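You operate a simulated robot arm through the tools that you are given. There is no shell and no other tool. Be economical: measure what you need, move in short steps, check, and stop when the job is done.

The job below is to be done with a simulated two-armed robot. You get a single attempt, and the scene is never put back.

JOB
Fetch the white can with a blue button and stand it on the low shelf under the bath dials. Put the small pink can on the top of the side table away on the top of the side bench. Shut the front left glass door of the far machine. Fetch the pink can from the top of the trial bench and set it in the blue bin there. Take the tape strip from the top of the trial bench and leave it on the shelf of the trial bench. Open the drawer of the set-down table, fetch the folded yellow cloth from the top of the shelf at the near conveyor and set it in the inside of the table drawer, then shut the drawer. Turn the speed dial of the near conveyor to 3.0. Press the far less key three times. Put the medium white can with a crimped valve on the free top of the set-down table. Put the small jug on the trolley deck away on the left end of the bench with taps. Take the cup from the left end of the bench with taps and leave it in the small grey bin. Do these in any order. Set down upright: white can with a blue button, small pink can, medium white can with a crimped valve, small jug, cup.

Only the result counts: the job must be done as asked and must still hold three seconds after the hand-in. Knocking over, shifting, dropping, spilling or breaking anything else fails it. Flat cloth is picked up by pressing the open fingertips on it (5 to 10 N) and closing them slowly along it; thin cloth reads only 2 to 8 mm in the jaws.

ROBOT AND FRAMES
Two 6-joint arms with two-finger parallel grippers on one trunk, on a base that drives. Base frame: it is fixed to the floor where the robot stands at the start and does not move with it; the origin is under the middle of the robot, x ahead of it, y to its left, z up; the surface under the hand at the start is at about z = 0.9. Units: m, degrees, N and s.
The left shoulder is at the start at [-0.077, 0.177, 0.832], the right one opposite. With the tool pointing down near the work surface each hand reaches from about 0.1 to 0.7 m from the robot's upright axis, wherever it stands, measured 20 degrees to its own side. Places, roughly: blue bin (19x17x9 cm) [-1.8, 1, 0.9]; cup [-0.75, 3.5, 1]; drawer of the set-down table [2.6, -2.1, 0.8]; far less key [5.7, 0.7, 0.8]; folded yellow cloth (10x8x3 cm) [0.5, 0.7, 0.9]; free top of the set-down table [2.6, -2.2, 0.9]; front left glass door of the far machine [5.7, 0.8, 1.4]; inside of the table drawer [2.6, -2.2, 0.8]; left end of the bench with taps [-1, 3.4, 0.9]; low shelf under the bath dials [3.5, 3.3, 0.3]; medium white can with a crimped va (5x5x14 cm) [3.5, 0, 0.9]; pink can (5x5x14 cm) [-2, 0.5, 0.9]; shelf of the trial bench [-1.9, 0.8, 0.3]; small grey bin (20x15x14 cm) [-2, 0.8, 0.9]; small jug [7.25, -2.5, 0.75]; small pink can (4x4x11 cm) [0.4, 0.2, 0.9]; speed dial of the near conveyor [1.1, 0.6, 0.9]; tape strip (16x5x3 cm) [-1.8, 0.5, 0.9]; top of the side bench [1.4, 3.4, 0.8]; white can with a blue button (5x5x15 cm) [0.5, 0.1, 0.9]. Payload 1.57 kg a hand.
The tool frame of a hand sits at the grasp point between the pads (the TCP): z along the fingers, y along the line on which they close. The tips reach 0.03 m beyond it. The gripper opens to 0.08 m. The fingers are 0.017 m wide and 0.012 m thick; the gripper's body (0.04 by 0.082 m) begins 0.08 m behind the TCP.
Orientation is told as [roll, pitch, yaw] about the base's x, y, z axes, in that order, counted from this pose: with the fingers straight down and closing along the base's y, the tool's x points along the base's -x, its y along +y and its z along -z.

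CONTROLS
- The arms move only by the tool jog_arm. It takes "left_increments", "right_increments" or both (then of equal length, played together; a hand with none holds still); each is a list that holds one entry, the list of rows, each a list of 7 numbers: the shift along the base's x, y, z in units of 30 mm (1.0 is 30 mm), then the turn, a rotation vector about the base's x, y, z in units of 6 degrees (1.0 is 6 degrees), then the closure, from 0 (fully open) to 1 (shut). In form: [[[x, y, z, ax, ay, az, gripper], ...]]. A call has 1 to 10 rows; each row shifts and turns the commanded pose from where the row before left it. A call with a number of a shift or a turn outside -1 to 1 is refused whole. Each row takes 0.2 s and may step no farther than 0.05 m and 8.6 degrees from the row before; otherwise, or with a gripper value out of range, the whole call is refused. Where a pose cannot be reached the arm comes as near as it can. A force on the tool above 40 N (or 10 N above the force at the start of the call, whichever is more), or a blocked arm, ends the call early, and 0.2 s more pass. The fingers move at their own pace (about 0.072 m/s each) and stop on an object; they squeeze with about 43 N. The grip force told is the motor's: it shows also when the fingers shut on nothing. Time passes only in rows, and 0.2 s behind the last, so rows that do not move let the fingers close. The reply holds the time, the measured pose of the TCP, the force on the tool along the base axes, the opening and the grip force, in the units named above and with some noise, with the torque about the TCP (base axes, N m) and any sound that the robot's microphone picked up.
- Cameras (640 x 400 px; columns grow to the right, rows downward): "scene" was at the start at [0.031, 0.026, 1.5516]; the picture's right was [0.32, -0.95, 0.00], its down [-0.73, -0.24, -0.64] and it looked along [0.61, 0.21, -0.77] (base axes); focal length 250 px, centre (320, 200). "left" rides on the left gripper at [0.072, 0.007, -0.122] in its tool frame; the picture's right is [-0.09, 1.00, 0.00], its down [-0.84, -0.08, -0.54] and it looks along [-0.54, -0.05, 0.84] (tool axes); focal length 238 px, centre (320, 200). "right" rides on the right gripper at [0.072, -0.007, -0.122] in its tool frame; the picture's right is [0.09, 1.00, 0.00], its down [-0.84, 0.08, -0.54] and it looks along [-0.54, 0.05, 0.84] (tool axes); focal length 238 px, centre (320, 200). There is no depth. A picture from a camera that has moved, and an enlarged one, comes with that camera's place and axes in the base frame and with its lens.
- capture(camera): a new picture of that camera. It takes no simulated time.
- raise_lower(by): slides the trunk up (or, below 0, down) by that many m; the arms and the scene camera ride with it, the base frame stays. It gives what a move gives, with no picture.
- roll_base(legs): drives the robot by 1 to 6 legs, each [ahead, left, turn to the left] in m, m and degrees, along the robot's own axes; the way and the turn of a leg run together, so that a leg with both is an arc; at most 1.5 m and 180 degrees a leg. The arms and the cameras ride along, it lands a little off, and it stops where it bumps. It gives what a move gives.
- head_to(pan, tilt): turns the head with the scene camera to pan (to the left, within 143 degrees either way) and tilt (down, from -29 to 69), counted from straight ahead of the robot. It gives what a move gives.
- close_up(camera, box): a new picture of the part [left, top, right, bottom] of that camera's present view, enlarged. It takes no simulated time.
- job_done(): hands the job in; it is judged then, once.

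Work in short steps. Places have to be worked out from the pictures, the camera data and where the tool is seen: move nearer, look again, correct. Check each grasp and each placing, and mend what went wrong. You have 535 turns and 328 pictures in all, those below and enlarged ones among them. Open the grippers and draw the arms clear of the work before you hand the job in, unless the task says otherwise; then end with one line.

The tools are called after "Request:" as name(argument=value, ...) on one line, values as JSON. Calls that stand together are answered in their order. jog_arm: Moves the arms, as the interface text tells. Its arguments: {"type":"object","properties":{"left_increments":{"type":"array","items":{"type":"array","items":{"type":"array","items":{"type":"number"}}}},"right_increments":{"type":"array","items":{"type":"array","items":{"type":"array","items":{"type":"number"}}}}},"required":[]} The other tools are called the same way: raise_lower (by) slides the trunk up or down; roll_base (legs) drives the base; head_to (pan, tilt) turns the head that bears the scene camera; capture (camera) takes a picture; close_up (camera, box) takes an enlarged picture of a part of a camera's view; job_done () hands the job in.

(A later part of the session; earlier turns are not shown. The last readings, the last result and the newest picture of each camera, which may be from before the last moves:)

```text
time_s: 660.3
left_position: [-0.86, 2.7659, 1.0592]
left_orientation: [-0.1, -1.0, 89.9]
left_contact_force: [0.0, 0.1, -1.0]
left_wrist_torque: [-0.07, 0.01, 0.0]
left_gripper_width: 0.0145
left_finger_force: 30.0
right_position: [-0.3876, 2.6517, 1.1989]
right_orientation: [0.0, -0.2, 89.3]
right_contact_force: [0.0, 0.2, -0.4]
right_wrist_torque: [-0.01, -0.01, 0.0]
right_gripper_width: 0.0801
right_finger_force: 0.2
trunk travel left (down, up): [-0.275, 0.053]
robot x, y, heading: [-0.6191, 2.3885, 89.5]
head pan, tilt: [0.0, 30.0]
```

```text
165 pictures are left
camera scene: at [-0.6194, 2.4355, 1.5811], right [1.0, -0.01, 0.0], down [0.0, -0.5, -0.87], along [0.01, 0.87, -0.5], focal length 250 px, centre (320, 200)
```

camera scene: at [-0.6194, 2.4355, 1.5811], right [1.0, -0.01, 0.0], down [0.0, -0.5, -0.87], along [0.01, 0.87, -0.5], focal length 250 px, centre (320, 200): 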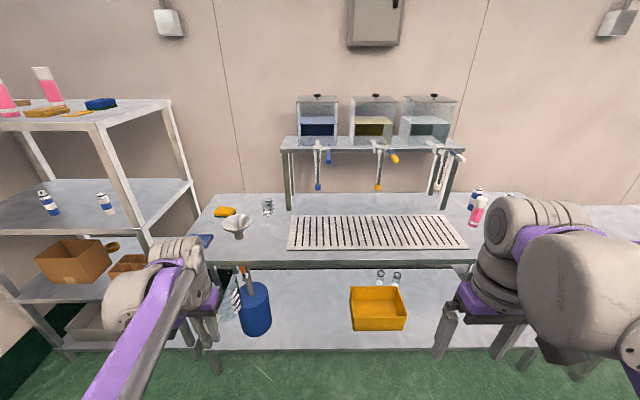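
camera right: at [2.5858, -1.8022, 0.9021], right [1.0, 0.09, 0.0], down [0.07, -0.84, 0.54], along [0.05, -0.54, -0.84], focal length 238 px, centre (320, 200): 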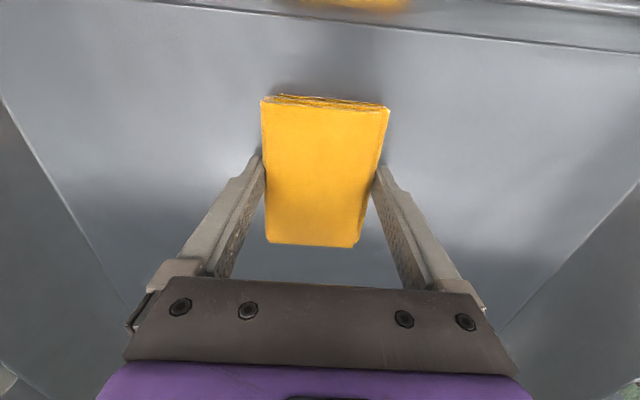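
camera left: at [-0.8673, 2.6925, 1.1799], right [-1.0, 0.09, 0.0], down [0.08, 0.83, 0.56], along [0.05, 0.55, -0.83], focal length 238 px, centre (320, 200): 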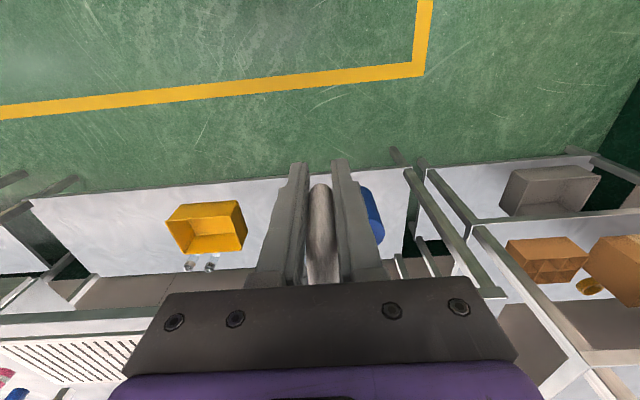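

Geometry confirmed (bench z≈0.893). Roll ahead 0.28 m and extend to bring the jug over the spot.

Request:
roll_base(legs=[[0.28, 0, 0.4]])

Request:
jog_arm(left_increments=[[[0.15, 0.7, 0, 0, 0, 0, 1], [0.15, 0.7, 0, 0, 0, 0, 1], [0.1, 0.7, 0, 0, 0, 0, 1], [0, 0.7, 0, 0, 0, 0, 1], [0, 0.7, 0, 0, 0, 0, 1]]])

Request:
head_to(pan=15, tilt=50)

Request:
capture(camera="scene")

Request:
capture(camera="left")

```text
time_s: 662.3
left_position: [-0.8638, 3.0469, 1.0596]
left_orientation: [-0.1, -1.0, 90.6]
left_contact_force: [0.2, 0.1, -0.7]
left_wrist_torque: [-0.09, 0.02, -0.01]
left_gripper_width: 0.0143
left_finger_force: 30.8
right_position: [-0.389, 2.9387, 1.1992]
right_orientation: [0.0, -0.1, 90.3]
right_contact_force: [-0.4, -0.2, -0.5]
right_wrist_torque: [0.0, 0.02, -0.04]
right_gripper_width: 0.0802
right_finger_force: 0.0
trunk travel left (down, up): [-0.275, 0.053]
robot x, y, heading: [-0.6202, 2.6714, 90.4]
head pan, tilt: [0.0, 30.0]
```

```text
time_s: 663.5
left_position: [-0.853, 3.1531, 1.0584]
left_orientation: [-0.2, -1.0, 90.5]
left_contact_force: [-1.0, -0.2, -0.9]
left_wrist_torque: [-0.09, 0.0, 0.03]
left_gripper_width: 0.0144
left_finger_force: 30.9
right_position: [-0.3907, 2.9401, 1.1984]
right_orientation: [0.0, -0.2, 90.2]
right_contact_force: [-0.5, 0.2, 0.0]
right_wrist_torque: [-0.03, 0.02, 0.01]
right_gripper_width: 0.0802
right_finger_force: 0.0
trunk travel left (down, up): [-0.275, 0.053]
robot x, y, heading: [-0.6232, 2.6651, 90.3]
head pan, tilt: [0.0, 30.0]
```

```text
time_s: 664.3
left_position: [-0.8519, 3.1507, 1.0595]
left_orientation: [-0.1, -0.9, 90.6]
left_contact_force: [-0.5, 0.2, -0.6]
left_wrist_torque: [-0.05, 0.01, 0.01]
left_gripper_width: 0.0147
left_finger_force: 30.9
right_position: [-0.389, 2.9387, 1.199]
right_orientation: [-0.1, -0.2, 90.1]
right_contact_force: [-0.2, -1.5, -0.7]
right_wrist_torque: [0.04, -0.02, 0.0]
right_gripper_width: 0.08
right_finger_force: 0.1
trunk travel left (down, up): [-0.275, 0.053]
robot x, y, heading: [-0.6192, 2.6692, 90.3]
head pan, tilt: [15.0, 50.0]
```

```text
164 pictures are left
camera scene: at [-0.6391, 2.7032, 1.5516], right [0.97, 0.26, 0.0], down [0.2, -0.74, -0.64], along [-0.17, 0.62, -0.77], focal length 250 px, centre (320, 200)
```

scene: 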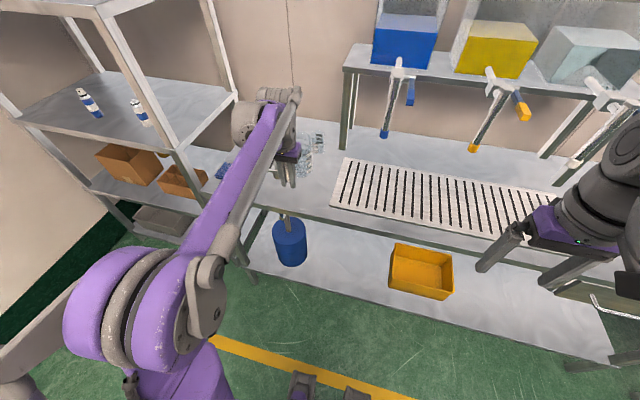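

```text
163 pictures are left
camera left: at [-0.8589, 3.0776, 1.1805], right [-1.0, 0.08, 0.0], down [0.07, 0.83, 0.56], along [0.05, 0.55, -0.83], focal length 238 px, centre (320, 200)
```

left: 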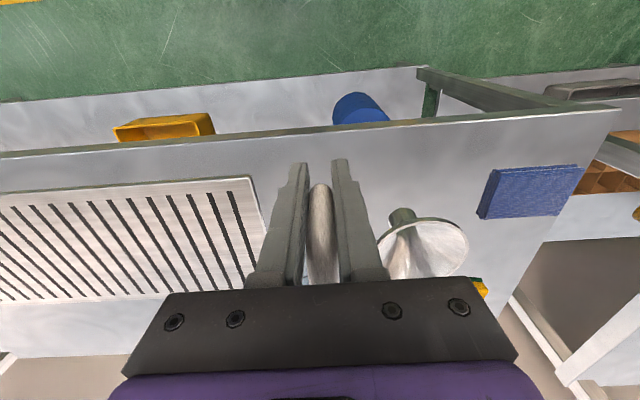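

Shift +18 mm in x to centre the gap (−0.91…−0.75) and lower.

Request:
jog_arm(left_increments=[[[0.6, 0.3, 0, 0, 0, 0, 1], [0, 0, -0.8, 0, 0, 0, 1], [0, 0, -0.8, 0, 0, 0, 1], [0, 0, -0.8, 0, 0, 0, 1], [0, 0, -0.4, 0, 0, 0, 1]]])

Request:
jog_arm(left_increments=[[[0, 0, -0.15, 0, 0, 0, 1], [0, 0, -0.12, 0, 0, 0, 1], [0, 0, -0.12, 0, 0, 0, 1], [0, 0, -0.12, 0, 0, 0, 1]]])

Request:
close_up(camera="scene", box=[220, 90, 380, 190])

```text
time_s: 665.5
left_position: [-0.8319, 3.1598, 0.9743]
left_orientation: [-0.1, -1.0, 90.7]
left_contact_force: [0.1, -0.3, -0.8]
left_wrist_torque: [-0.08, 0.0, -0.03]
left_gripper_width: 0.0144
left_finger_force: 30.6
right_position: [-0.3893, 2.9379, 1.1992]
right_orientation: [0.0, -0.1, 90.3]
right_contact_force: [0.6, -0.4, -0.7]
right_wrist_torque: [0.0, 0.03, 0.0]
right_gripper_width: 0.08
right_finger_force: 0.0
trunk travel left (down, up): [-0.275, 0.053]
robot x, y, heading: [-0.6177, 2.6688, 90.2]
head pan, tilt: [15.0, 50.0]
```

```text
time_s: 666.5
left_position: [-0.8324, 3.1604, 0.9603]
left_orientation: [-0.1, -1.1, 90.7]
left_contact_force: [0.5, -0.6, -0.9]
left_wrist_torque: [-0.05, -0.02, -0.04]
left_gripper_width: 0.0147
left_finger_force: 31.2
right_position: [-0.391, 2.9391, 1.1993]
right_orientation: [0.0, -0.1, 90.2]
right_contact_force: [0.8, 0.5, -0.5]
right_wrist_torque: [0.01, -0.01, 0.0]
right_gripper_width: 0.0801
right_finger_force: 0.1
trunk travel left (down, up): [-0.275, 0.053]
robot x, y, heading: [-0.6203, 2.668, 90.0]
head pan, tilt: [15.0, 50.0]
```

```text
4.00 times, centred on (300, 140) of scene
camera zoom: at [-0.6391, 2.7032, 1.5516], right [0.96, 0.26, 0.0], down [0.2, -0.74, -0.64], along [-0.17, 0.62, -0.77], focal length 1002 px, centre (400, 440)
```

zoom: 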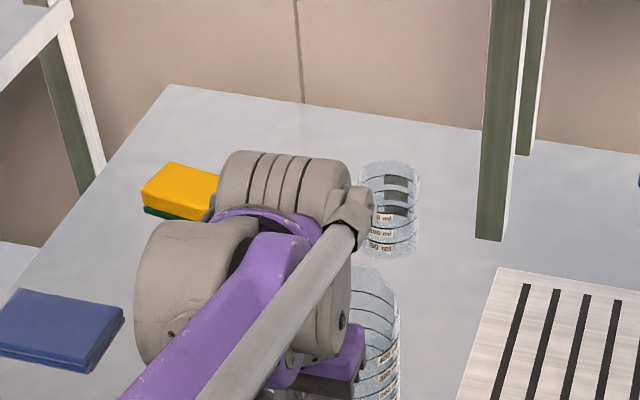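

Not yet touching; keep lowering in small steps.

Request:
jog_arm(left_increments=[[[0, 0, -0.1, 0, 0, 0, 1], [0, 0, -0.1, 0, 0, 0, 1], [0, 0, -0.1, 0, 0, 0, 1]]])

```text
time_s: 667.3
left_position: [-0.8336, 3.16, 0.9507]
left_orientation: [-0.1, -1.0, 90.6]
left_contact_force: [0.3, -0.7, -0.9]
left_wrist_torque: [-0.07, 0.03, 0.0]
left_gripper_width: 0.0147
left_finger_force: 31.0
right_position: [-0.3902, 2.9388, 1.1991]
right_orientation: [0.0, -0.1, 90.1]
right_contact_force: [-0.2, -0.3, 0.3]
right_wrist_torque: [-0.02, -0.01, 0.0]
right_gripper_width: 0.0802
right_finger_force: 0.0
trunk travel left (down, up): [-0.275, 0.053]
robot x, y, heading: [-0.6191, 2.6687, 90.4]
head pan, tilt: [15.0, 50.0]
```

Request:
jog_arm(left_increments=[[[0, 0, -0.08, 0, 0, 0, 1], [0, 0, -0.08, 0, 0, 0, 1], [0, 0, -0.08, 0, 0, 0, 1]]])

```text
time_s: 668.1
left_position: [-0.8332, 3.1602, 0.9429]
left_orientation: [-0.1, -1.0, 90.6]
left_contact_force: [0.6, 0.0, -1.4]
left_wrist_torque: [-0.05, 0.02, -0.02]
left_gripper_width: 0.0146
left_finger_force: 30.6
right_position: [-0.3893, 2.9394, 1.1984]
right_orientation: [-0.1, -0.2, 90.2]
right_contact_force: [0.4, -1.2, 0.4]
right_wrist_torque: [-0.04, -0.01, -0.01]
right_gripper_width: 0.0799
right_finger_force: 0.1
trunk travel left (down, up): [-0.275, 0.053]
robot x, y, heading: [-0.6228, 2.6679, 89.9]
head pan, tilt: [15.0, 50.0]
```

Request:
jog_arm(left_increments=[[[0, 0, -0.07, 0, 0, 0, 1], [0, 0, -0.07, 0, 0, 0, 1], [0, 0, -0.07, 0, 0, 0, 1]]])

Request:
capture(camera="left")

```text
time_s: 668.9
left_position: [-0.8341, 3.1605, 0.9374]
left_orientation: [-0.1, -1.0, 90.6]
left_contact_force: [0.2, 0.6, -1.2]
left_wrist_torque: [-0.09, -0.02, -0.03]
left_gripper_width: 0.0145
left_finger_force: 30.9
right_position: [-0.3891, 2.9397, 1.1988]
right_orientation: [0.0, -0.2, 90.3]
right_contact_force: [0.2, 0.8, 0.5]
right_wrist_torque: [-0.04, 0.05, 0.01]
right_gripper_width: 0.0802
right_finger_force: 0.0
trunk travel left (down, up): [-0.275, 0.053]
robot x, y, heading: [-0.6213, 2.6705, 90.1]
head pan, tilt: [15.0, 50.0]
```

```text
161 pictures are left
camera left: at [-0.8405, 3.0872, 1.0583], right [-1.0, 0.08, 0.0], down [0.07, 0.83, 0.56], along [0.05, 0.55, -0.83], focal length 238 px, centre (320, 200)
```

left: 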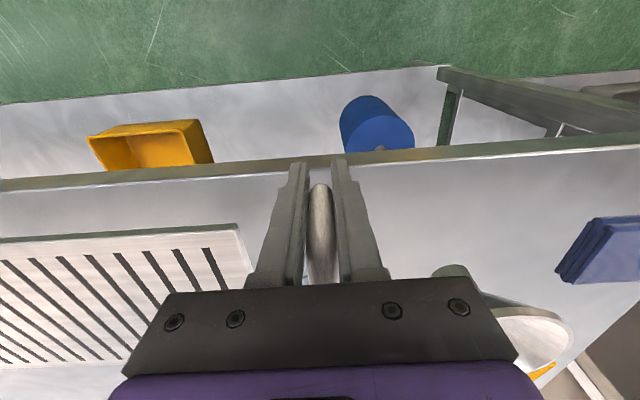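

Front edge is nearer than thought; lift 1 cm, move 3.5 cm deeper and continue lowering.

Request:
jog_arm(left_increments=[[[0, 0, 0.4, 0, 0, 0, 1], [0, 0.6, 0, 0, 0, 0, 1], [0, 0.6, 0, 0, 0, 0, 1], [0, 0, -0.3, 0, 0, 0, 1]]])

Request:
jog_arm(left_increments=[[[0, 0, -0.08, 0, 0, 0, 1], [0, 0, -0.08, 0, 0, 0, 1], [0, 0, -0.08, 0, 0, 0, 1]]])

Request:
capture(camera="scene")

```text
time_s: 669.9
left_position: [-0.8336, 3.1991, 0.9397]
left_orientation: [-0.2, -1.0, 90.6]
left_contact_force: [-1.1, 0.4, -1.4]
left_wrist_torque: [-0.06, 0.03, -0.03]
left_gripper_width: 0.0144
left_finger_force: 30.4
right_position: [-0.3896, 2.9381, 1.1996]
right_orientation: [-0.1, -0.1, 90.2]
right_contact_force: [-0.7, 0.3, 0.4]
right_wrist_torque: [-0.01, -0.01, 0.02]
right_gripper_width: 0.0801
right_finger_force: 0.0
trunk travel left (down, up): [-0.275, 0.053]
robot x, y, heading: [-0.6188, 2.6693, 90.2]
head pan, tilt: [15.0, 50.0]
```

```text
time_s: 670.7
left_position: [-0.8328, 3.1974, 0.9325]
left_orientation: [-0.1, -0.9, 90.7]
left_contact_force: [-0.5, -0.4, -0.5]
left_wrist_torque: [-0.05, 0.01, 0.02]
left_gripper_width: 0.0146
left_finger_force: 31.0
right_position: [-0.3917, 2.9396, 1.1992]
right_orientation: [0.0, 0.0, 90.3]
right_contact_force: [-0.9, 0.2, -0.1]
right_wrist_torque: [-0.01, 0.01, 0.0]
right_gripper_width: 0.0799
right_finger_force: 0.1
trunk travel left (down, up): [-0.275, 0.053]
robot x, y, heading: [-0.616, 2.6688, 89.9]
head pan, tilt: [15.0, 50.0]
```

```text
160 pictures are left
camera scene: at [-0.6391, 2.7033, 1.5516], right [0.96, 0.26, 0.0], down [0.2, -0.74, -0.64], along [-0.17, 0.62, -0.77], focal length 250 px, centre (320, 200)
```

scene: 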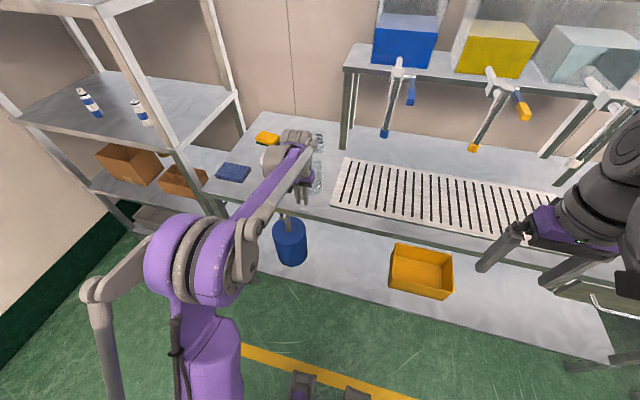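

Request:
close_up(camera="scene", box=[270, 125, 350, 175])

Request:
jog_arm(left_increments=[[[0, 0, -0.07, 0, 0, 0, 1], [0, 0, -0.07, 0, 0, 0, 1], [0, 0, -0.07, 0, 0, 0, 1]]])

```text
8.00 times, centred on (310, 150) of scene
camera zoom: at [-0.6391, 2.7033, 1.5516], right [0.96, 0.26, 0.0], down [0.2, -0.74, -0.64], along [-0.17, 0.62, -0.77], focal length 2003 px, centre (400, 600)
```

zoom: 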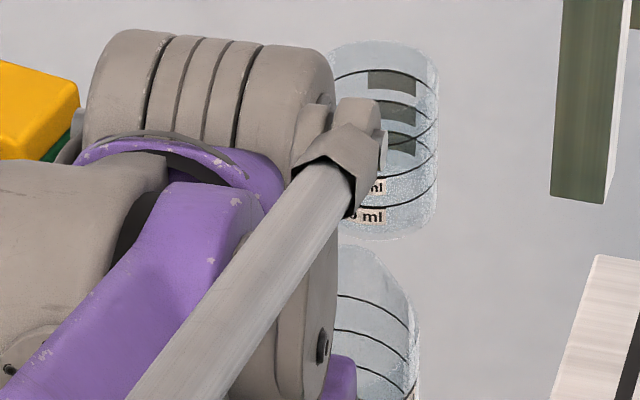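

```text
time_s: 671.5
left_position: [-0.8346, 3.198, 0.9269]
left_orientation: [-0.2, -1.0, 90.6]
left_contact_force: [0.5, -0.8, -0.3]
left_wrist_torque: [-0.06, 0.0, 0.0]
left_gripper_width: 0.0147
left_finger_force: 30.9
right_position: [-0.3901, 2.9388, 1.1986]
right_orientation: [0.0, -0.1, 90.2]
right_contact_force: [0.9, 0.6, 0.0]
right_wrist_torque: [-0.01, -0.04, 0.05]
right_gripper_width: 0.08
right_finger_force: 0.1
trunk travel left (down, up): [-0.275, 0.053]
robot x, y, heading: [-0.6228, 2.6653, 90.4]
head pan, tilt: [15.0, 50.0]
```

Request:
jog_arm(left_increments=[[[0, 0, -0.08, 0, 0, 0, 1], [0, 0, -0.08, 0, 0, 0, 1], [0, 0, -0.08, 0, 0, 0, 1], [0, 0, -0.08, 0, 0, 0, 1]]])

```text
time_s: 672.5
left_position: [-0.8332, 3.1961, 0.9184]
left_orientation: [-0.2, -1.1, 90.7]
left_contact_force: [-1.5, -4.9, 19.1]
left_wrist_torque: [0.86, 0.04, 0.03]
left_gripper_width: 0.0145
left_finger_force: 30.2
right_position: [-0.3899, 2.9367, 1.1987]
right_orientation: [0.0, -0.2, 90.2]
right_contact_force: [-0.4, 0.2, -0.4]
right_wrist_torque: [-0.01, -0.01, 0.02]
right_gripper_width: 0.0802
right_finger_force: 0.0
trunk travel left (down, up): [-0.275, 0.053]
robot x, y, heading: [-0.6178, 2.6692, 90.2]
head pan, tilt: [15.0, 50.0]
```

Jug touches the bench. Ease, open slightly, and rise along the handle.

Request:
jog_arm(left_increments=[[[0, 0, 0.04, 0, 0, 0, 1], [0, 0, 0, 0, 0, 0, 0.7], [0, 0, 0, 0, 0, 0, 0.5], [0, 0, 0, 0, 0, 0, 0.5]]])

Request:
jog_arm(left_increments=[[[0, 0, 0.5, 0, 0, 0, 0.5], [0, 0, 0.8, 0, 0, 0, 0.5], [0, 0, 1, 0, 0, 0, 0.5], [0, 0, 1, 0, 0, 0, 0.5], [0, 0, 1, 0, 0, 0, 0.5], [0, -0.5, 1, 0, 0, 0, 0.5], [0, -1, 1, 0, 0, 0, 0], [0, -1, 0, 0, 0, 0, 0], [0, -1, 0, 0, 0, 0, 0], [0, -1, 0, 0, 0, 0, 0]]])

Request:
capture(camera="scene")

Request:
capture(camera="left")

```text
time_s: 673.5
left_position: [-0.833, 3.1958, 0.9192]
left_orientation: [-0.1, -1.1, 90.6]
left_contact_force: [0.6, 0.0, 0.0]
left_wrist_torque: [-0.02, 0.02, 0.0]
left_gripper_width: 0.0402
left_finger_force: 0.1
right_position: [-0.3888, 2.9392, 1.1987]
right_orientation: [0.1, 0.0, 90.2]
right_contact_force: [-0.8, -0.7, 0.7]
right_wrist_torque: [0.02, -0.02, 0.01]
right_gripper_width: 0.0797
right_finger_force: 0.0
trunk travel left (down, up): [-0.275, 0.053]
robot x, y, heading: [-0.6173, 2.6717, 90.5]
head pan, tilt: [15.0, 50.0]
```

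```text
time_s: 675.7
left_position: [-0.8336, 3.0592, 1.1059]
left_orientation: [-0.2, -1.1, 90.6]
left_contact_force: [0.1, -0.9, -0.1]
left_wrist_torque: [0.01, 0.03, 0.01]
left_gripper_width: 0.08
left_finger_force: 0.0
right_position: [-0.3898, 2.9369, 1.1999]
right_orientation: [0.0, -0.3, 90.3]
right_contact_force: [0.0, 0.1, 0.2]
right_wrist_torque: [0.03, 0.0, -0.01]
right_gripper_width: 0.0801
right_finger_force: 0.1
trunk travel left (down, up): [-0.275, 0.053]
robot x, y, heading: [-0.6218, 2.6688, 89.9]
head pan, tilt: [15.0, 50.0]
```

```text
158 pictures are left
camera scene: at [-0.639, 2.702, 1.5516], right [0.96, 0.26, 0.0], down [0.2, -0.74, -0.64], along [-0.17, 0.62, -0.77], focal length 250 px, centre (320, 200)
```

scene: 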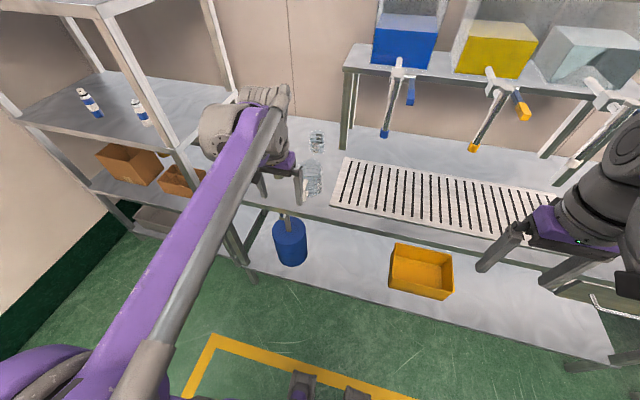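

```text
157 pictures are left
camera left: at [-0.8401, 2.9861, 1.2266], right [-1.0, 0.08, 0.0], down [0.07, 0.83, 0.56], along [0.05, 0.56, -0.83], focal length 238 px, centre (320, 200)
```

left: 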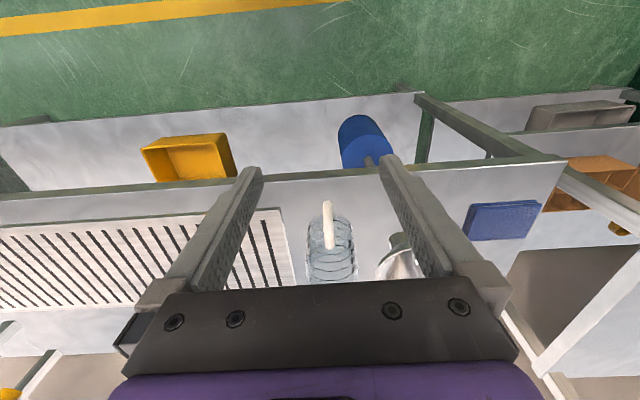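

Jug stands upright on the left end. Next the cup behind it: raise the left hand, roll ahead 0.2 m, and move over the cup.

Request:
jog_arm(left_increments=[[[0, 0, 1, 0, 0, 0, 0], [-0.2, 0.5, 1, 0, 0, 0, 0], [-0.2, 0.9, 0.8, 0, 0, 0, 0], [-0.2, 0.9, 0, 0, 0, 0, 0], [-0.2, 0.9, 0, 0, 0, 0, 0], [-0.2, 0.9, 0, 0, 0, 0, 0]]])

Request:
roll_base(legs=[[0.2, 0, 0]])

Request:
capture(camera="left")

Request:
capture(camera="scene")

```text
time_s: 677.1
left_position: [-0.8632, 3.187, 1.1887]
left_orientation: [-0.2, -0.8, 90.7]
left_contact_force: [-0.4, 1.0, -0.6]
left_wrist_torque: [-0.04, -0.02, 0.03]
left_gripper_width: 0.0802
left_finger_force: 0.0
right_position: [-0.3905, 2.939, 1.1993]
right_orientation: [-0.1, -0.1, 90.2]
right_contact_force: [0.0, -0.4, -0.1]
right_wrist_torque: [-0.03, 0.0, -0.02]
right_gripper_width: 0.0798
right_finger_force: 0.0
trunk travel left (down, up): [-0.275, 0.053]
robot x, y, heading: [-0.6161, 2.6701, 90.3]
head pan, tilt: [15.0, 50.0]
```

```text
time_s: 678.7
left_position: [-0.8609, 3.3822, 1.1899]
left_orientation: [-0.2, -1.1, 90.4]
left_contact_force: [-0.4, -0.1, -0.5]
left_wrist_torque: [-0.01, 0.01, 0.03]
left_gripper_width: 0.08
left_finger_force: 0.1
right_position: [-0.3892, 3.1343, 1.1987]
right_orientation: [-0.1, 0.0, 89.9]
right_contact_force: [-0.5, -0.1, -0.8]
right_wrist_torque: [0.01, -0.02, 0.01]
right_gripper_width: 0.08
right_finger_force: 0.2
trunk travel left (down, up): [-0.275, 0.053]
robot x, y, heading: [-0.6209, 2.8668, 90.2]
head pan, tilt: [15.0, 50.0]
```

```text
156 pictures are left
camera left: at [-0.8677, 3.3091, 1.3108], right [-1.0, 0.09, 0.0], down [0.07, 0.83, 0.56], along [0.05, 0.55, -0.83], focal length 238 px, centre (320, 200)
```

left: 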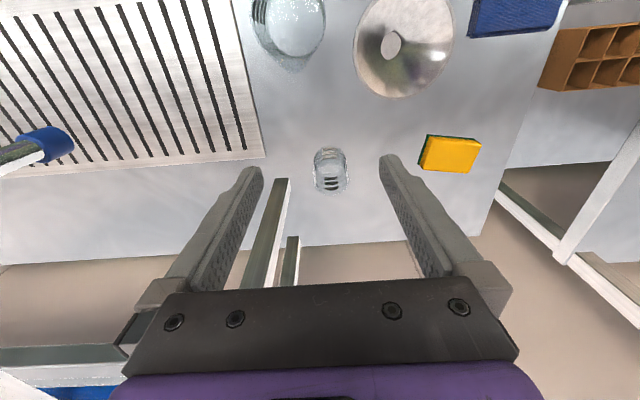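

```text
155 pictures are left
camera scene: at [-0.6392, 2.9003, 1.5515], right [0.97, 0.26, 0.0], down [0.2, -0.74, -0.64], along [-0.17, 0.62, -0.77], focal length 250 px, centre (320, 200)
```

scene: 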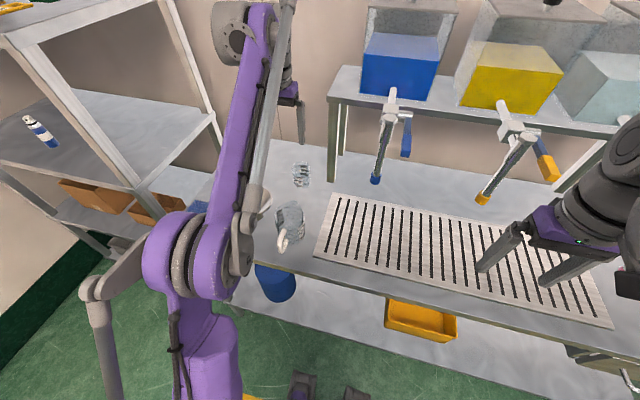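

Request:
close_up(camera="left", box=[280, 130, 380, 192])

Request:
close_up(camera="scene", box=[260, 140, 360, 202])

```text
6.40 times, centred on (330, 161) of left
camera zoom: at [-0.8677, 3.3091, 1.3108], right [-1.0, 0.09, 0.0], down [0.07, 0.83, 0.56], along [0.05, 0.55, -0.83], focal length 1525 px, centre (256, 450)
```

zoom: 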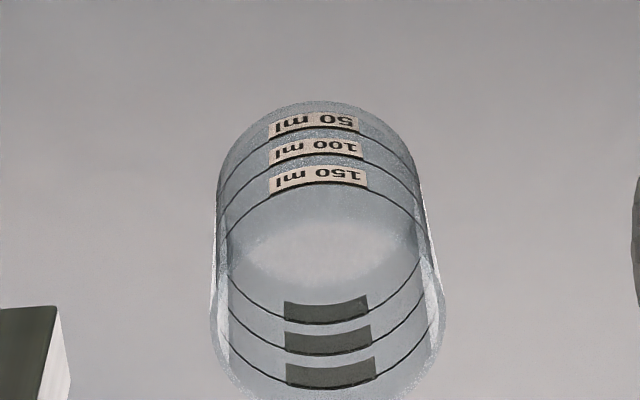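

```text
6.40 times, centred on (310, 171) of scene
camera zoom: at [-0.6392, 2.9003, 1.5515], right [0.97, 0.26, 0.0], down [0.2, -0.74, -0.64], along [-0.17, 0.62, -0.77], focal length 1602 px, centre (384, 386)
```

zoom: 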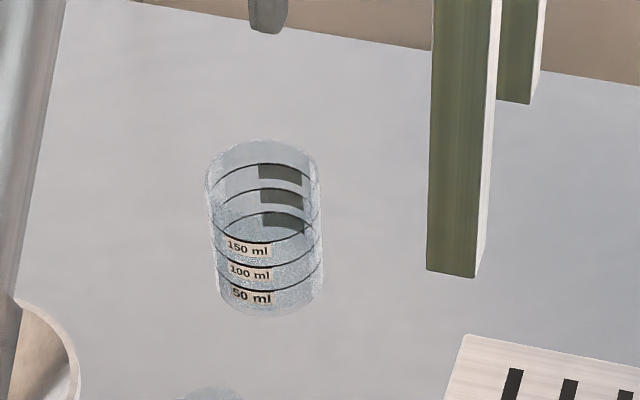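

Cup centre ≈(−0.8685,3.497), rim z≈0.97, Ø≈6 cm; a shelf post stands 8 cm to its right. Move over it.

Request:
jog_arm(left_increments=[[[-0.06, 0.8, -0.3, 0, 0, 0, 0], [-0.06, 0.8, -0.3, 0, 0, 0, 0], [-0.06, 0.8, -0.3, 0, 0, 0, 0], [-0.06, 0.8, -0.3, 0, 0, 0, 0], [0, 0.63, -0.3, 0, 0, 0, 0]]])

Request:
capture(camera="left")

```text
time_s: 679.9
left_position: [-0.8655, 3.4476, 1.1401]
left_orientation: [-0.2, -0.9, 90.5]
left_contact_force: [0.3, 0.5, -0.1]
left_wrist_torque: [0.03, 0.03, -0.05]
left_gripper_width: 0.0797
left_finger_force: 0.0
left hand out of reach, approached as far as the arm can: row 2, 3, 4, 5
right_position: [-0.3888, 3.1329, 1.1996]
right_orientation: [0.1, -0.1, 90.0]
right_contact_force: [0.2, -0.5, -0.1]
right_wrist_torque: [-0.01, 0.04, 0.04]
right_gripper_width: 0.0798
right_finger_force: 0.1
trunk travel left (down, up): [-0.275, 0.053]
robot x, y, heading: [-0.6177, 2.8677, 90.1]
head pan, tilt: [15.0, 50.0]
```

```text
152 pictures are left
camera left: at [-0.8719, 3.3739, 1.2613], right [-1.0, 0.09, 0.0], down [0.07, 0.83, 0.56], along [0.05, 0.55, -0.83], focal length 238 px, centre (320, 200)
```

left: 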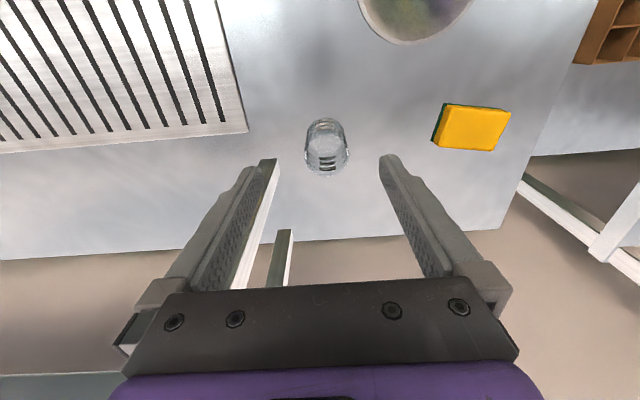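

5 cm short; roll the base 5 cm closer.

Request:
roll_base(legs=[[0.05, 0, 0]])

Request:
jog_arm(left_increments=[[[0, 0, -0.8, 0, 0, 0, 0], [0, 0, -0.8, 0, 0, 0, 0]]])

Request:
capture(camera="left")

```text
time_s: 680.8
left_position: [-0.8652, 3.4956, 1.1409]
left_orientation: [-0.1, -1.0, 90.6]
left_contact_force: [0.0, 0.9, 0.0]
left_wrist_torque: [-0.01, 0.01, 0.03]
left_gripper_width: 0.08
left_finger_force: 0.1
right_position: [-0.3894, 3.1837, 1.1991]
right_orientation: [0.0, -0.2, 90.1]
right_contact_force: [0.1, 0.1, -0.5]
right_wrist_torque: [0.01, 0.0, 0.0]
right_gripper_width: 0.0803
right_finger_force: 0.1
trunk travel left (down, up): [-0.275, 0.053]
robot x, y, heading: [-0.619, 2.9113, 90.2]
head pan, tilt: [15.0, 50.0]
```

```text
time_s: 681.4
left_position: [-0.8661, 3.4959, 1.0919]
left_orientation: [-0.1, -0.9, 90.5]
left_contact_force: [0.4, 0.5, -0.4]
left_wrist_torque: [0.0, 0.03, 0.0]
left_gripper_width: 0.08
left_finger_force: 0.0
right_position: [-0.3894, 3.1852, 1.1986]
right_orientation: [-0.2, 0.0, 90.0]
right_contact_force: [-0.2, 0.5, -0.5]
right_wrist_torque: [-0.04, 0.0, -0.01]
right_gripper_width: 0.08
right_finger_force: 0.1
trunk travel left (down, up): [-0.275, 0.053]
robot x, y, heading: [-0.6181, 2.9128, 90.1]
head pan, tilt: [15.0, 50.0]
```

```text
151 pictures are left
camera left: at [-0.8729, 3.4216, 1.2139], right [-1.0, 0.08, 0.0], down [0.07, 0.83, 0.56], along [0.05, 0.55, -0.83], focal length 238 px, centre (320, 200)
```

left: 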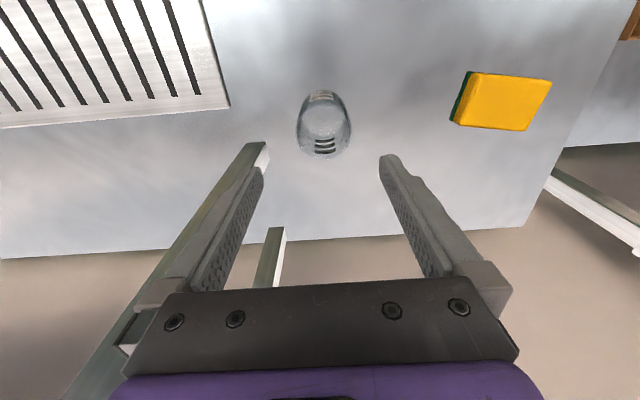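

Aligned. Descend around the cup.

Request:
jog_arm(left_increments=[[[-0.1, 0.2, -0.9, 0, 0, 0, 0], [0, 0, -0.9, 0, 0, 0, 0], [0, 0, -0.9, 0, 0, 0, 0], [0, 0, -0.9, 0, 0, 0, 0], [0, 0, -0.9, 0, 0, 0, 0], [0, 0, -0.7, 0, 0, 0, 0]]])

Request:
capture(camera="left")

```text
time_s: 682.8
left_position: [-0.87, 3.5027, 0.9342]
left_orientation: [-0.1, -1.0, 90.5]
left_contact_force: [-0.1, 0.4, 1.0]
left_wrist_torque: [-0.02, -0.03, -0.01]
left_gripper_width: 0.0799
left_finger_force: 0.0
right_position: [-0.3906, 3.1831, 1.1985]
right_orientation: [-0.1, -0.1, 90.1]
right_contact_force: [-1.1, 1.2, -0.5]
right_wrist_torque: [0.01, 0.0, 0.03]
right_gripper_width: 0.08
right_finger_force: 0.1
trunk travel left (down, up): [-0.275, 0.053]
robot x, y, heading: [-0.6166, 2.9107, 89.8]
head pan, tilt: [15.0, 50.0]
```

```text
150 pictures are left
camera left: at [-0.8768, 3.4285, 1.0548], right [-1.0, 0.08, 0.0], down [0.07, 0.83, 0.56], along [0.05, 0.55, -0.83], focal length 238 px, centre (320, 200)
```

left: 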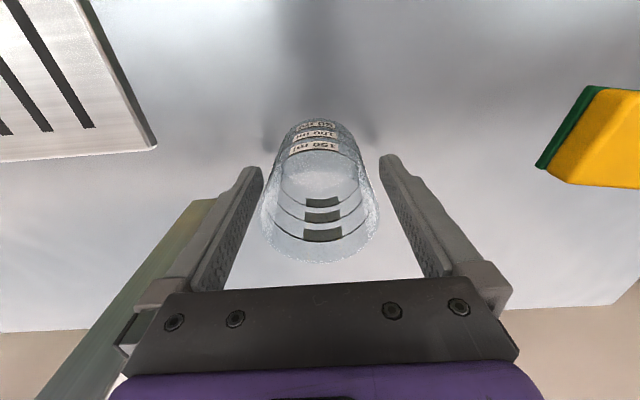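

Close and lift the cup.

Request:
jog_arm(left_increments=[[[0, 0, 0, 0, 0, 0, 0.2], [0, 0, 0, 0, 0, 0, 0.3], [0, 0, 0, 0, 0, 0, 0.4], [0, 0, 0, 0, 0, 0, 0.6], [0, 0, 0, 0, 0, 0, 0.8], [0, 0, 0.5, 0, 0, 0, 0.8], [0, 0, 0.8, 0, 0, 0, 0.8], [0, 0, 0.8, 0, 0, 0, 0.8], [0, 0, 0.8, 0, 0, 0, 0.8], [0, 0, 0.8, 0, 0, 0, 0.8]]])

Request:
capture(camera="left")

```text
time_s: 685.0
left_position: [-0.8684, 3.503, 1.0494]
left_orientation: [-0.1, -1.0, 90.5]
left_contact_force: [0.1, -0.1, 0.1]
left_wrist_torque: [-0.01, 0.0, 0.0]
left_gripper_width: 0.0618
left_finger_force: 43.5
right_position: [-0.3889, 3.1833, 1.1993]
right_orientation: [0.0, -0.2, 89.9]
right_contact_force: [0.2, 0.3, -0.4]
right_wrist_torque: [0.01, 0.02, 0.01]
right_gripper_width: 0.0799
right_finger_force: 0.0
trunk travel left (down, up): [-0.275, 0.053]
robot x, y, heading: [-0.6183, 2.9142, 89.9]
head pan, tilt: [15.0, 50.0]
```

```text
149 pictures are left
camera left: at [-0.8757, 3.4289, 1.1702], right [-1.0, 0.08, 0.0], down [0.07, 0.83, 0.56], along [0.05, 0.55, -0.83], focal length 238 px, centre (320, 200)
```

left: 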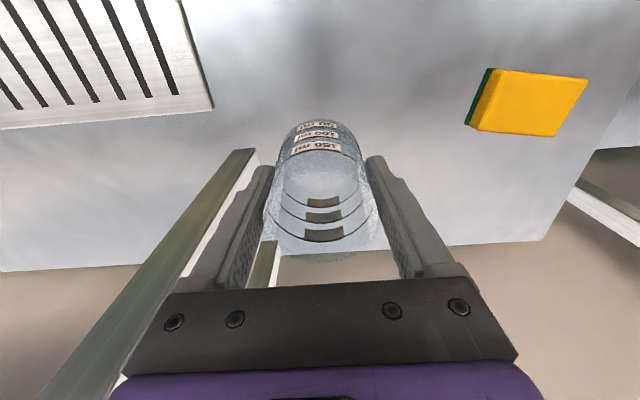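

Cup held. Raise, back away and drive to the trial bench, ending up facing it.

Request:
jog_arm(left_increments=[[[0, 0, 0.8, 0, 0, 0, 0.8], [0, 0, 0.8, 0, 0, 0, 0.8], [0, 0, 0.8, 0, 0, 0, 0.8], [0, 0, 0.8, 0, 0, 0, 0.8], [0, -0.3, 0.4, 0, 0, 0, 0.8]]])

Request:
roll_base(legs=[[-0.75, 0, 0], [0, 0.5, 0], [-0.6, 0, 0], [0, 0, 90]])

Request:
head_to(pan=20, tilt=30)

Request:
capture(camera="scene")

```text
time_s: 686.2
left_position: [-0.8686, 3.4856, 1.1508]
left_orientation: [-0.1, -1.0, 90.5]
left_contact_force: [-1.0, 1.2, 0.1]
left_wrist_torque: [-0.02, -0.02, 0.02]
left_gripper_width: 0.0618
left_finger_force: 42.7
left hand out of reach, approached as far as the arm can: row 4
right_position: [-0.389, 3.1819, 1.1985]
right_orientation: [0.0, -0.2, 90.0]
right_contact_force: [0.1, -0.4, 0.4]
right_wrist_torque: [-0.01, -0.02, 0.0]
right_gripper_width: 0.0801
right_finger_force: 0.0
trunk travel left (down, up): [-0.275, 0.053]
robot x, y, heading: [-0.6223, 2.913, 90.1]
head pan, tilt: [15.0, 50.0]
```

```text
time_s: 701.4
left_position: [-1.681, 1.351, 1.151]
left_orientation: [-0.1, -1.0, -178.8]
left_contact_force: [0.5, 0.4, 0.1]
left_wrist_torque: [-0.03, -0.03, -0.01]
left_gripper_width: 0.0616
left_finger_force: 43.1
right_position: [-1.3828, 1.8343, 1.1992]
right_orientation: [-0.1, -0.1, -179.3]
right_contact_force: [0.9, -0.1, 0.7]
right_wrist_torque: [0.04, 0.0, 0.01]
right_gripper_width: 0.0802
right_finger_force: 0.0
trunk travel left (down, up): [-0.275, 0.053]
robot x, y, heading: [-1.1153, 1.6085, -179.1]
head pan, tilt: [15.0, 50.0]
```

```text
time_s: 702.2
left_position: [-1.6806, 1.3508, 1.1514]
left_orientation: [-0.1, -1.0, -178.9]
left_contact_force: [-0.5, -0.2, -1.0]
left_wrist_torque: [0.01, -0.01, 0.06]
left_gripper_width: 0.0618
left_finger_force: 42.8
right_position: [-1.3837, 1.8344, 1.1986]
right_orientation: [-0.1, -0.2, -179.4]
right_contact_force: [0.0, 0.5, 0.1]
right_wrist_torque: [-0.01, 0.0, -0.01]
right_gripper_width: 0.0801
right_finger_force: 0.0
trunk travel left (down, up): [-0.275, 0.053]
robot x, y, heading: [-1.1124, 1.6071, -179.1]
head pan, tilt: [20.0, 30.0]
```

```text
148 pictures are left
camera scene: at [-1.1561, 1.5775, 1.581], right [-0.35, 0.94, 0.0], down [0.47, 0.18, -0.87], along [-0.81, -0.31, -0.5], focal length 250 px, centre (320, 200)
```

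scene: 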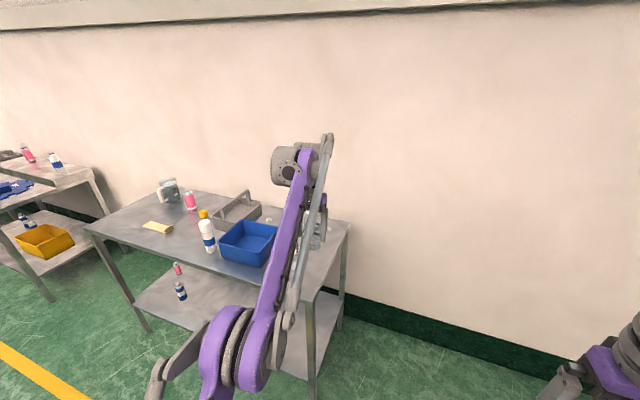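

Bench seen: bins, bottle, pink can, tape. Back up slightly so the held cup clears the bottle, slide left to y≈0.9, and look.

Request:
roll_base(legs=[[-0.2, 0, 0], [0, 0.72, 0]])

Request:
head_to(pan=0, tilt=38)

Request:
capture(camera="scene")

```text
time_s: 710.0
left_position: [-1.468, 0.656, 1.1507]
left_orientation: [-0.1, -1.1, -179.1]
left_contact_force: [0.9, -0.1, -0.6]
left_wrist_torque: [0.0, 0.03, -0.02]
left_gripper_width: 0.0618
left_finger_force: 43.0
right_position: [-1.1717, 1.1368, 1.1989]
right_orientation: [0.0, 0.0, -179.5]
right_contact_force: [-0.2, 0.6, -0.2]
right_wrist_torque: [-0.02, 0.01, 0.01]
right_gripper_width: 0.08
right_finger_force: 0.0
trunk travel left (down, up): [-0.275, 0.053]
robot x, y, heading: [-0.8983, 0.9118, -179.6]
head pan, tilt: [20.0, 30.0]
```

```text
time_s: 710.8
left_position: [-1.4701, 0.6558, 1.1518]
left_orientation: [0.0, -1.0, -179.1]
left_contact_force: [0.1, -0.4, 0.1]
left_wrist_torque: [-0.01, 0.02, -0.01]
left_gripper_width: 0.0619
left_finger_force: 42.5
right_position: [-1.172, 1.1384, 1.1983]
right_orientation: [0.0, -0.1, -179.5]
right_contact_force: [-0.4, 0.4, 0.1]
right_wrist_torque: [-0.01, 0.02, 0.02]
right_gripper_width: 0.0799
right_finger_force: 0.1
trunk travel left (down, up): [-0.275, 0.053]
robot x, y, heading: [-0.9027, 0.9092, -179.4]
head pan, tilt: [0.0, 38.0]
```

```text
147 pictures are left
camera scene: at [-0.9468, 0.9119, 1.5688], right [-0.01, 1.0, 0.0], down [0.62, 0.01, -0.79], along [-0.79, -0.01, -0.62], focal length 250 px, centre (320, 200)
```

scene: 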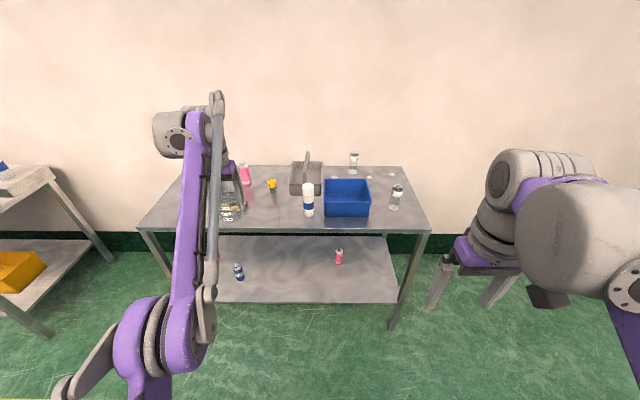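

Request:
close_up(camera="scene", box=[220, 145, 420, 270])

```text
3.20 times, centred on (320, 208) of scene
camera zoom: at [-0.9468, 0.9119, 1.5688], right [-0.01, 1.0, 0.0], down [0.62, 0.01, -0.79], along [-0.79, -0.01, -0.62], focal length 801 px, centre (320, 176)
```

zoom: 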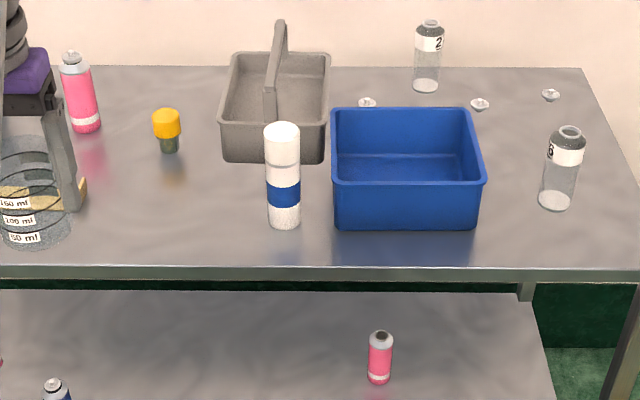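

Grey bin is a caddy (x −1.88…−2.08, y 0.765…0.907) with a central arch handle along x; the cup must go into one half with fingers in line with x. Rotate the hand −90° here, then position the base.

Request:
jog_arm(left_increments=[[[0, 0, 0.1, 0, 0, -1, 0.8], [0, 0, 0.1, 0, 0, -1, 0.8], [0, 0, 0.1, 0, 0, -1, 0.8], [0, 0, 0.1, 0, 0, -1, 0.8], [0, 0, 0.1, 0, 0, -1, 0.8], [0, 0, 0.1, 0, 0, -1, 0.8], [0, 0, 0.1, 0, 0, -1, 0.8], [0, 0, 0.1, 0, 0, -1, 0.8], [0, 0, 0.1, 0, 0, -1, 0.8], [0, 0, 0.1, 0, 0, -1, 0.8]]])

Request:
jog_arm(left_increments=[[[0.3, 0, 0.1, 0, 0, -1, 0.8], [0.3, 0, 0.1, 0, 0, -1, 0.8], [0.3, 0, 0.1, 0, 0, -1, 0.8], [0.3, 0, 0.1, 0, 0, -1, 0.8], [0.3, 0, 0.1, 0, 0, -1, 0.8]]])

Request:
roll_base(legs=[[0.48, -0.1, 0]])

Request:
capture(camera="left")

Request:
head_to(pan=15, tilt=50)

Request:
capture(camera="scene")

```text
time_s: 713.0
left_position: [-1.4456, 0.6592, 1.1641]
left_orientation: [-0.1, -1.0, 120.9]
left_contact_force: [0.0, 0.4, -0.7]
left_wrist_torque: [0.0, -0.03, 0.01]
left_gripper_width: 0.0617
left_finger_force: 43.4
left hand out of reach, approached as far as the arm can: row 3, 6, 8
right_position: [-1.1713, 1.1383, 1.1986]
right_orientation: [0.0, 0.0, -179.5]
right_contact_force: [0.2, 0.2, 0.2]
right_wrist_torque: [0.01, 0.01, 0.03]
right_gripper_width: 0.0798
right_finger_force: 0.1
trunk travel left (down, up): [-0.275, 0.053]
robot x, y, heading: [-0.8988, 0.9126, -179.8]
head pan, tilt: [0.0, 38.0]
```

```text
time_s: 714.2
left_position: [-1.4184, 0.6562, 1.1899]
left_orientation: [-0.3, -1.0, 90.9]
left_contact_force: [-0.1, 0.0, -0.5]
left_wrist_torque: [0.01, -0.02, 0.0]
left_gripper_width: 0.0617
left_finger_force: 43.1
left hand out of reach, approached as far as the arm can: row 3, 4, 5
right_position: [-1.1713, 1.1375, 1.1989]
right_orientation: [0.1, -0.1, -179.5]
right_contact_force: [-0.1, 0.4, -0.6]
right_wrist_torque: [-0.01, 0.0, 0.01]
right_gripper_width: 0.08
right_finger_force: 0.1
trunk travel left (down, up): [-0.275, 0.053]
robot x, y, heading: [-0.9011, 0.9089, -179.3]
head pan, tilt: [0.0, 38.0]
```

```text
time_s: 717.1
left_position: [-1.9107, 0.7593, 1.1883]
left_orientation: [-0.4, -1.0, 90.4]
left_contact_force: [-0.1, 0.5, -0.8]
left_wrist_torque: [0.0, 0.01, 0.01]
left_gripper_width: 0.0619
left_finger_force: 43.0
right_position: [-1.6571, 1.2373, 1.1986]
right_orientation: [0.0, 0.0, 179.8]
right_contact_force: [-0.1, 0.3, 0.0]
right_wrist_torque: [0.0, -0.03, 0.0]
right_gripper_width: 0.08
right_finger_force: 0.1
trunk travel left (down, up): [-0.275, 0.053]
robot x, y, heading: [-1.3895, 1.0092, 179.9]
head pan, tilt: [0.0, 38.0]
```

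```text
145 pictures are left
camera left: at [-1.9182, 0.6854, 1.3089], right [-1.0, 0.09, 0.0], down [0.07, 0.83, 0.56], along [0.05, 0.55, -0.83], focal length 238 px, centre (320, 200)
```

left: 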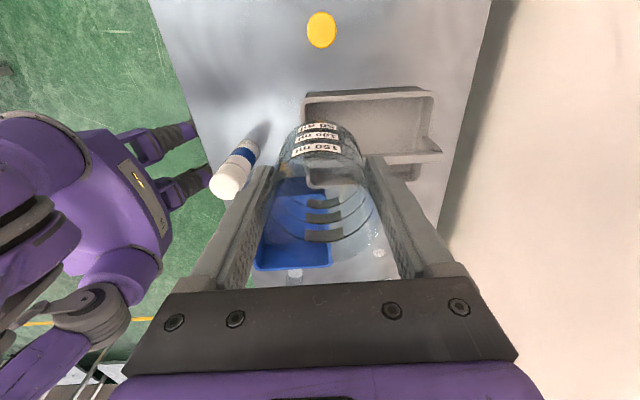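

```text
time_s: 717.9
left_position: [-1.9114, 0.7589, 1.1878]
left_orientation: [-0.4, -1.0, 90.4]
left_contact_force: [0.2, -0.6, -0.7]
left_wrist_torque: [0.02, 0.02, -0.01]
left_gripper_width: 0.0615
left_finger_force: 43.2
right_position: [-1.6574, 1.2381, 1.199]
right_orientation: [-0.1, -0.1, 180.0]
right_contact_force: [-0.2, 0.7, -0.1]
right_wrist_torque: [0.01, 0.01, -0.01]
right_gripper_width: 0.08
right_finger_force: 0.0
trunk travel left (down, up): [-0.275, 0.053]
robot x, y, heading: [-1.3882, 1.0101, 179.9]
head pan, tilt: [15.0, 50.0]
```

```text
144 pictures are left
camera scene: at [-1.4234, 0.9902, 1.5516], right [-0.26, 0.97, 0.0], down [0.74, 0.2, -0.64], along [-0.62, -0.17, -0.77], focal length 250 px, centre (320, 200)
```

scene: 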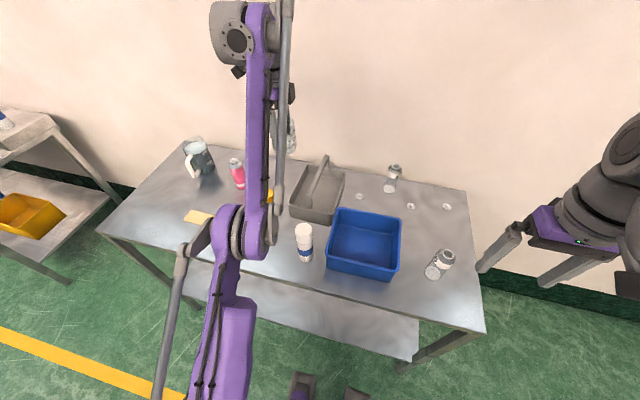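

Request:
close_up(camera="scene", box=[265, 140, 385, 215])

Request:
close_up(camera="left", box=[260, 70, 460, 195])

```text
5.33 times, centred on (325, 178) of scene
camera zoom: at [-1.4234, 0.9902, 1.5516], right [-0.26, 0.97, 0.0], down [0.74, 0.2, -0.64], along [-0.62, -0.17, -0.77], focal length 1335 px, centre (293, 320)
```

zoom: 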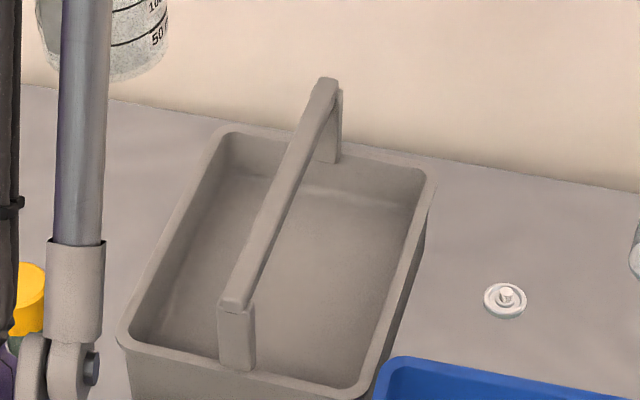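

```text
3.20 times, centred on (360, 132) of left
camera zoom: at [-1.9182, 0.6853, 1.309], right [-1.0, 0.09, 0.0], down [0.07, 0.83, 0.56], along [0.05, 0.55, -0.83], focal length 763 px, centre (192, 416)
```

zoom: 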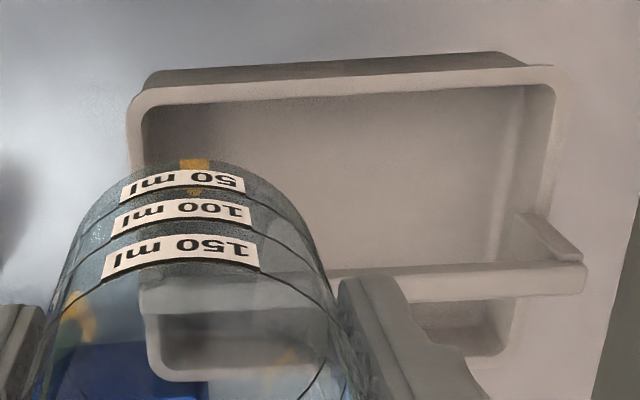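

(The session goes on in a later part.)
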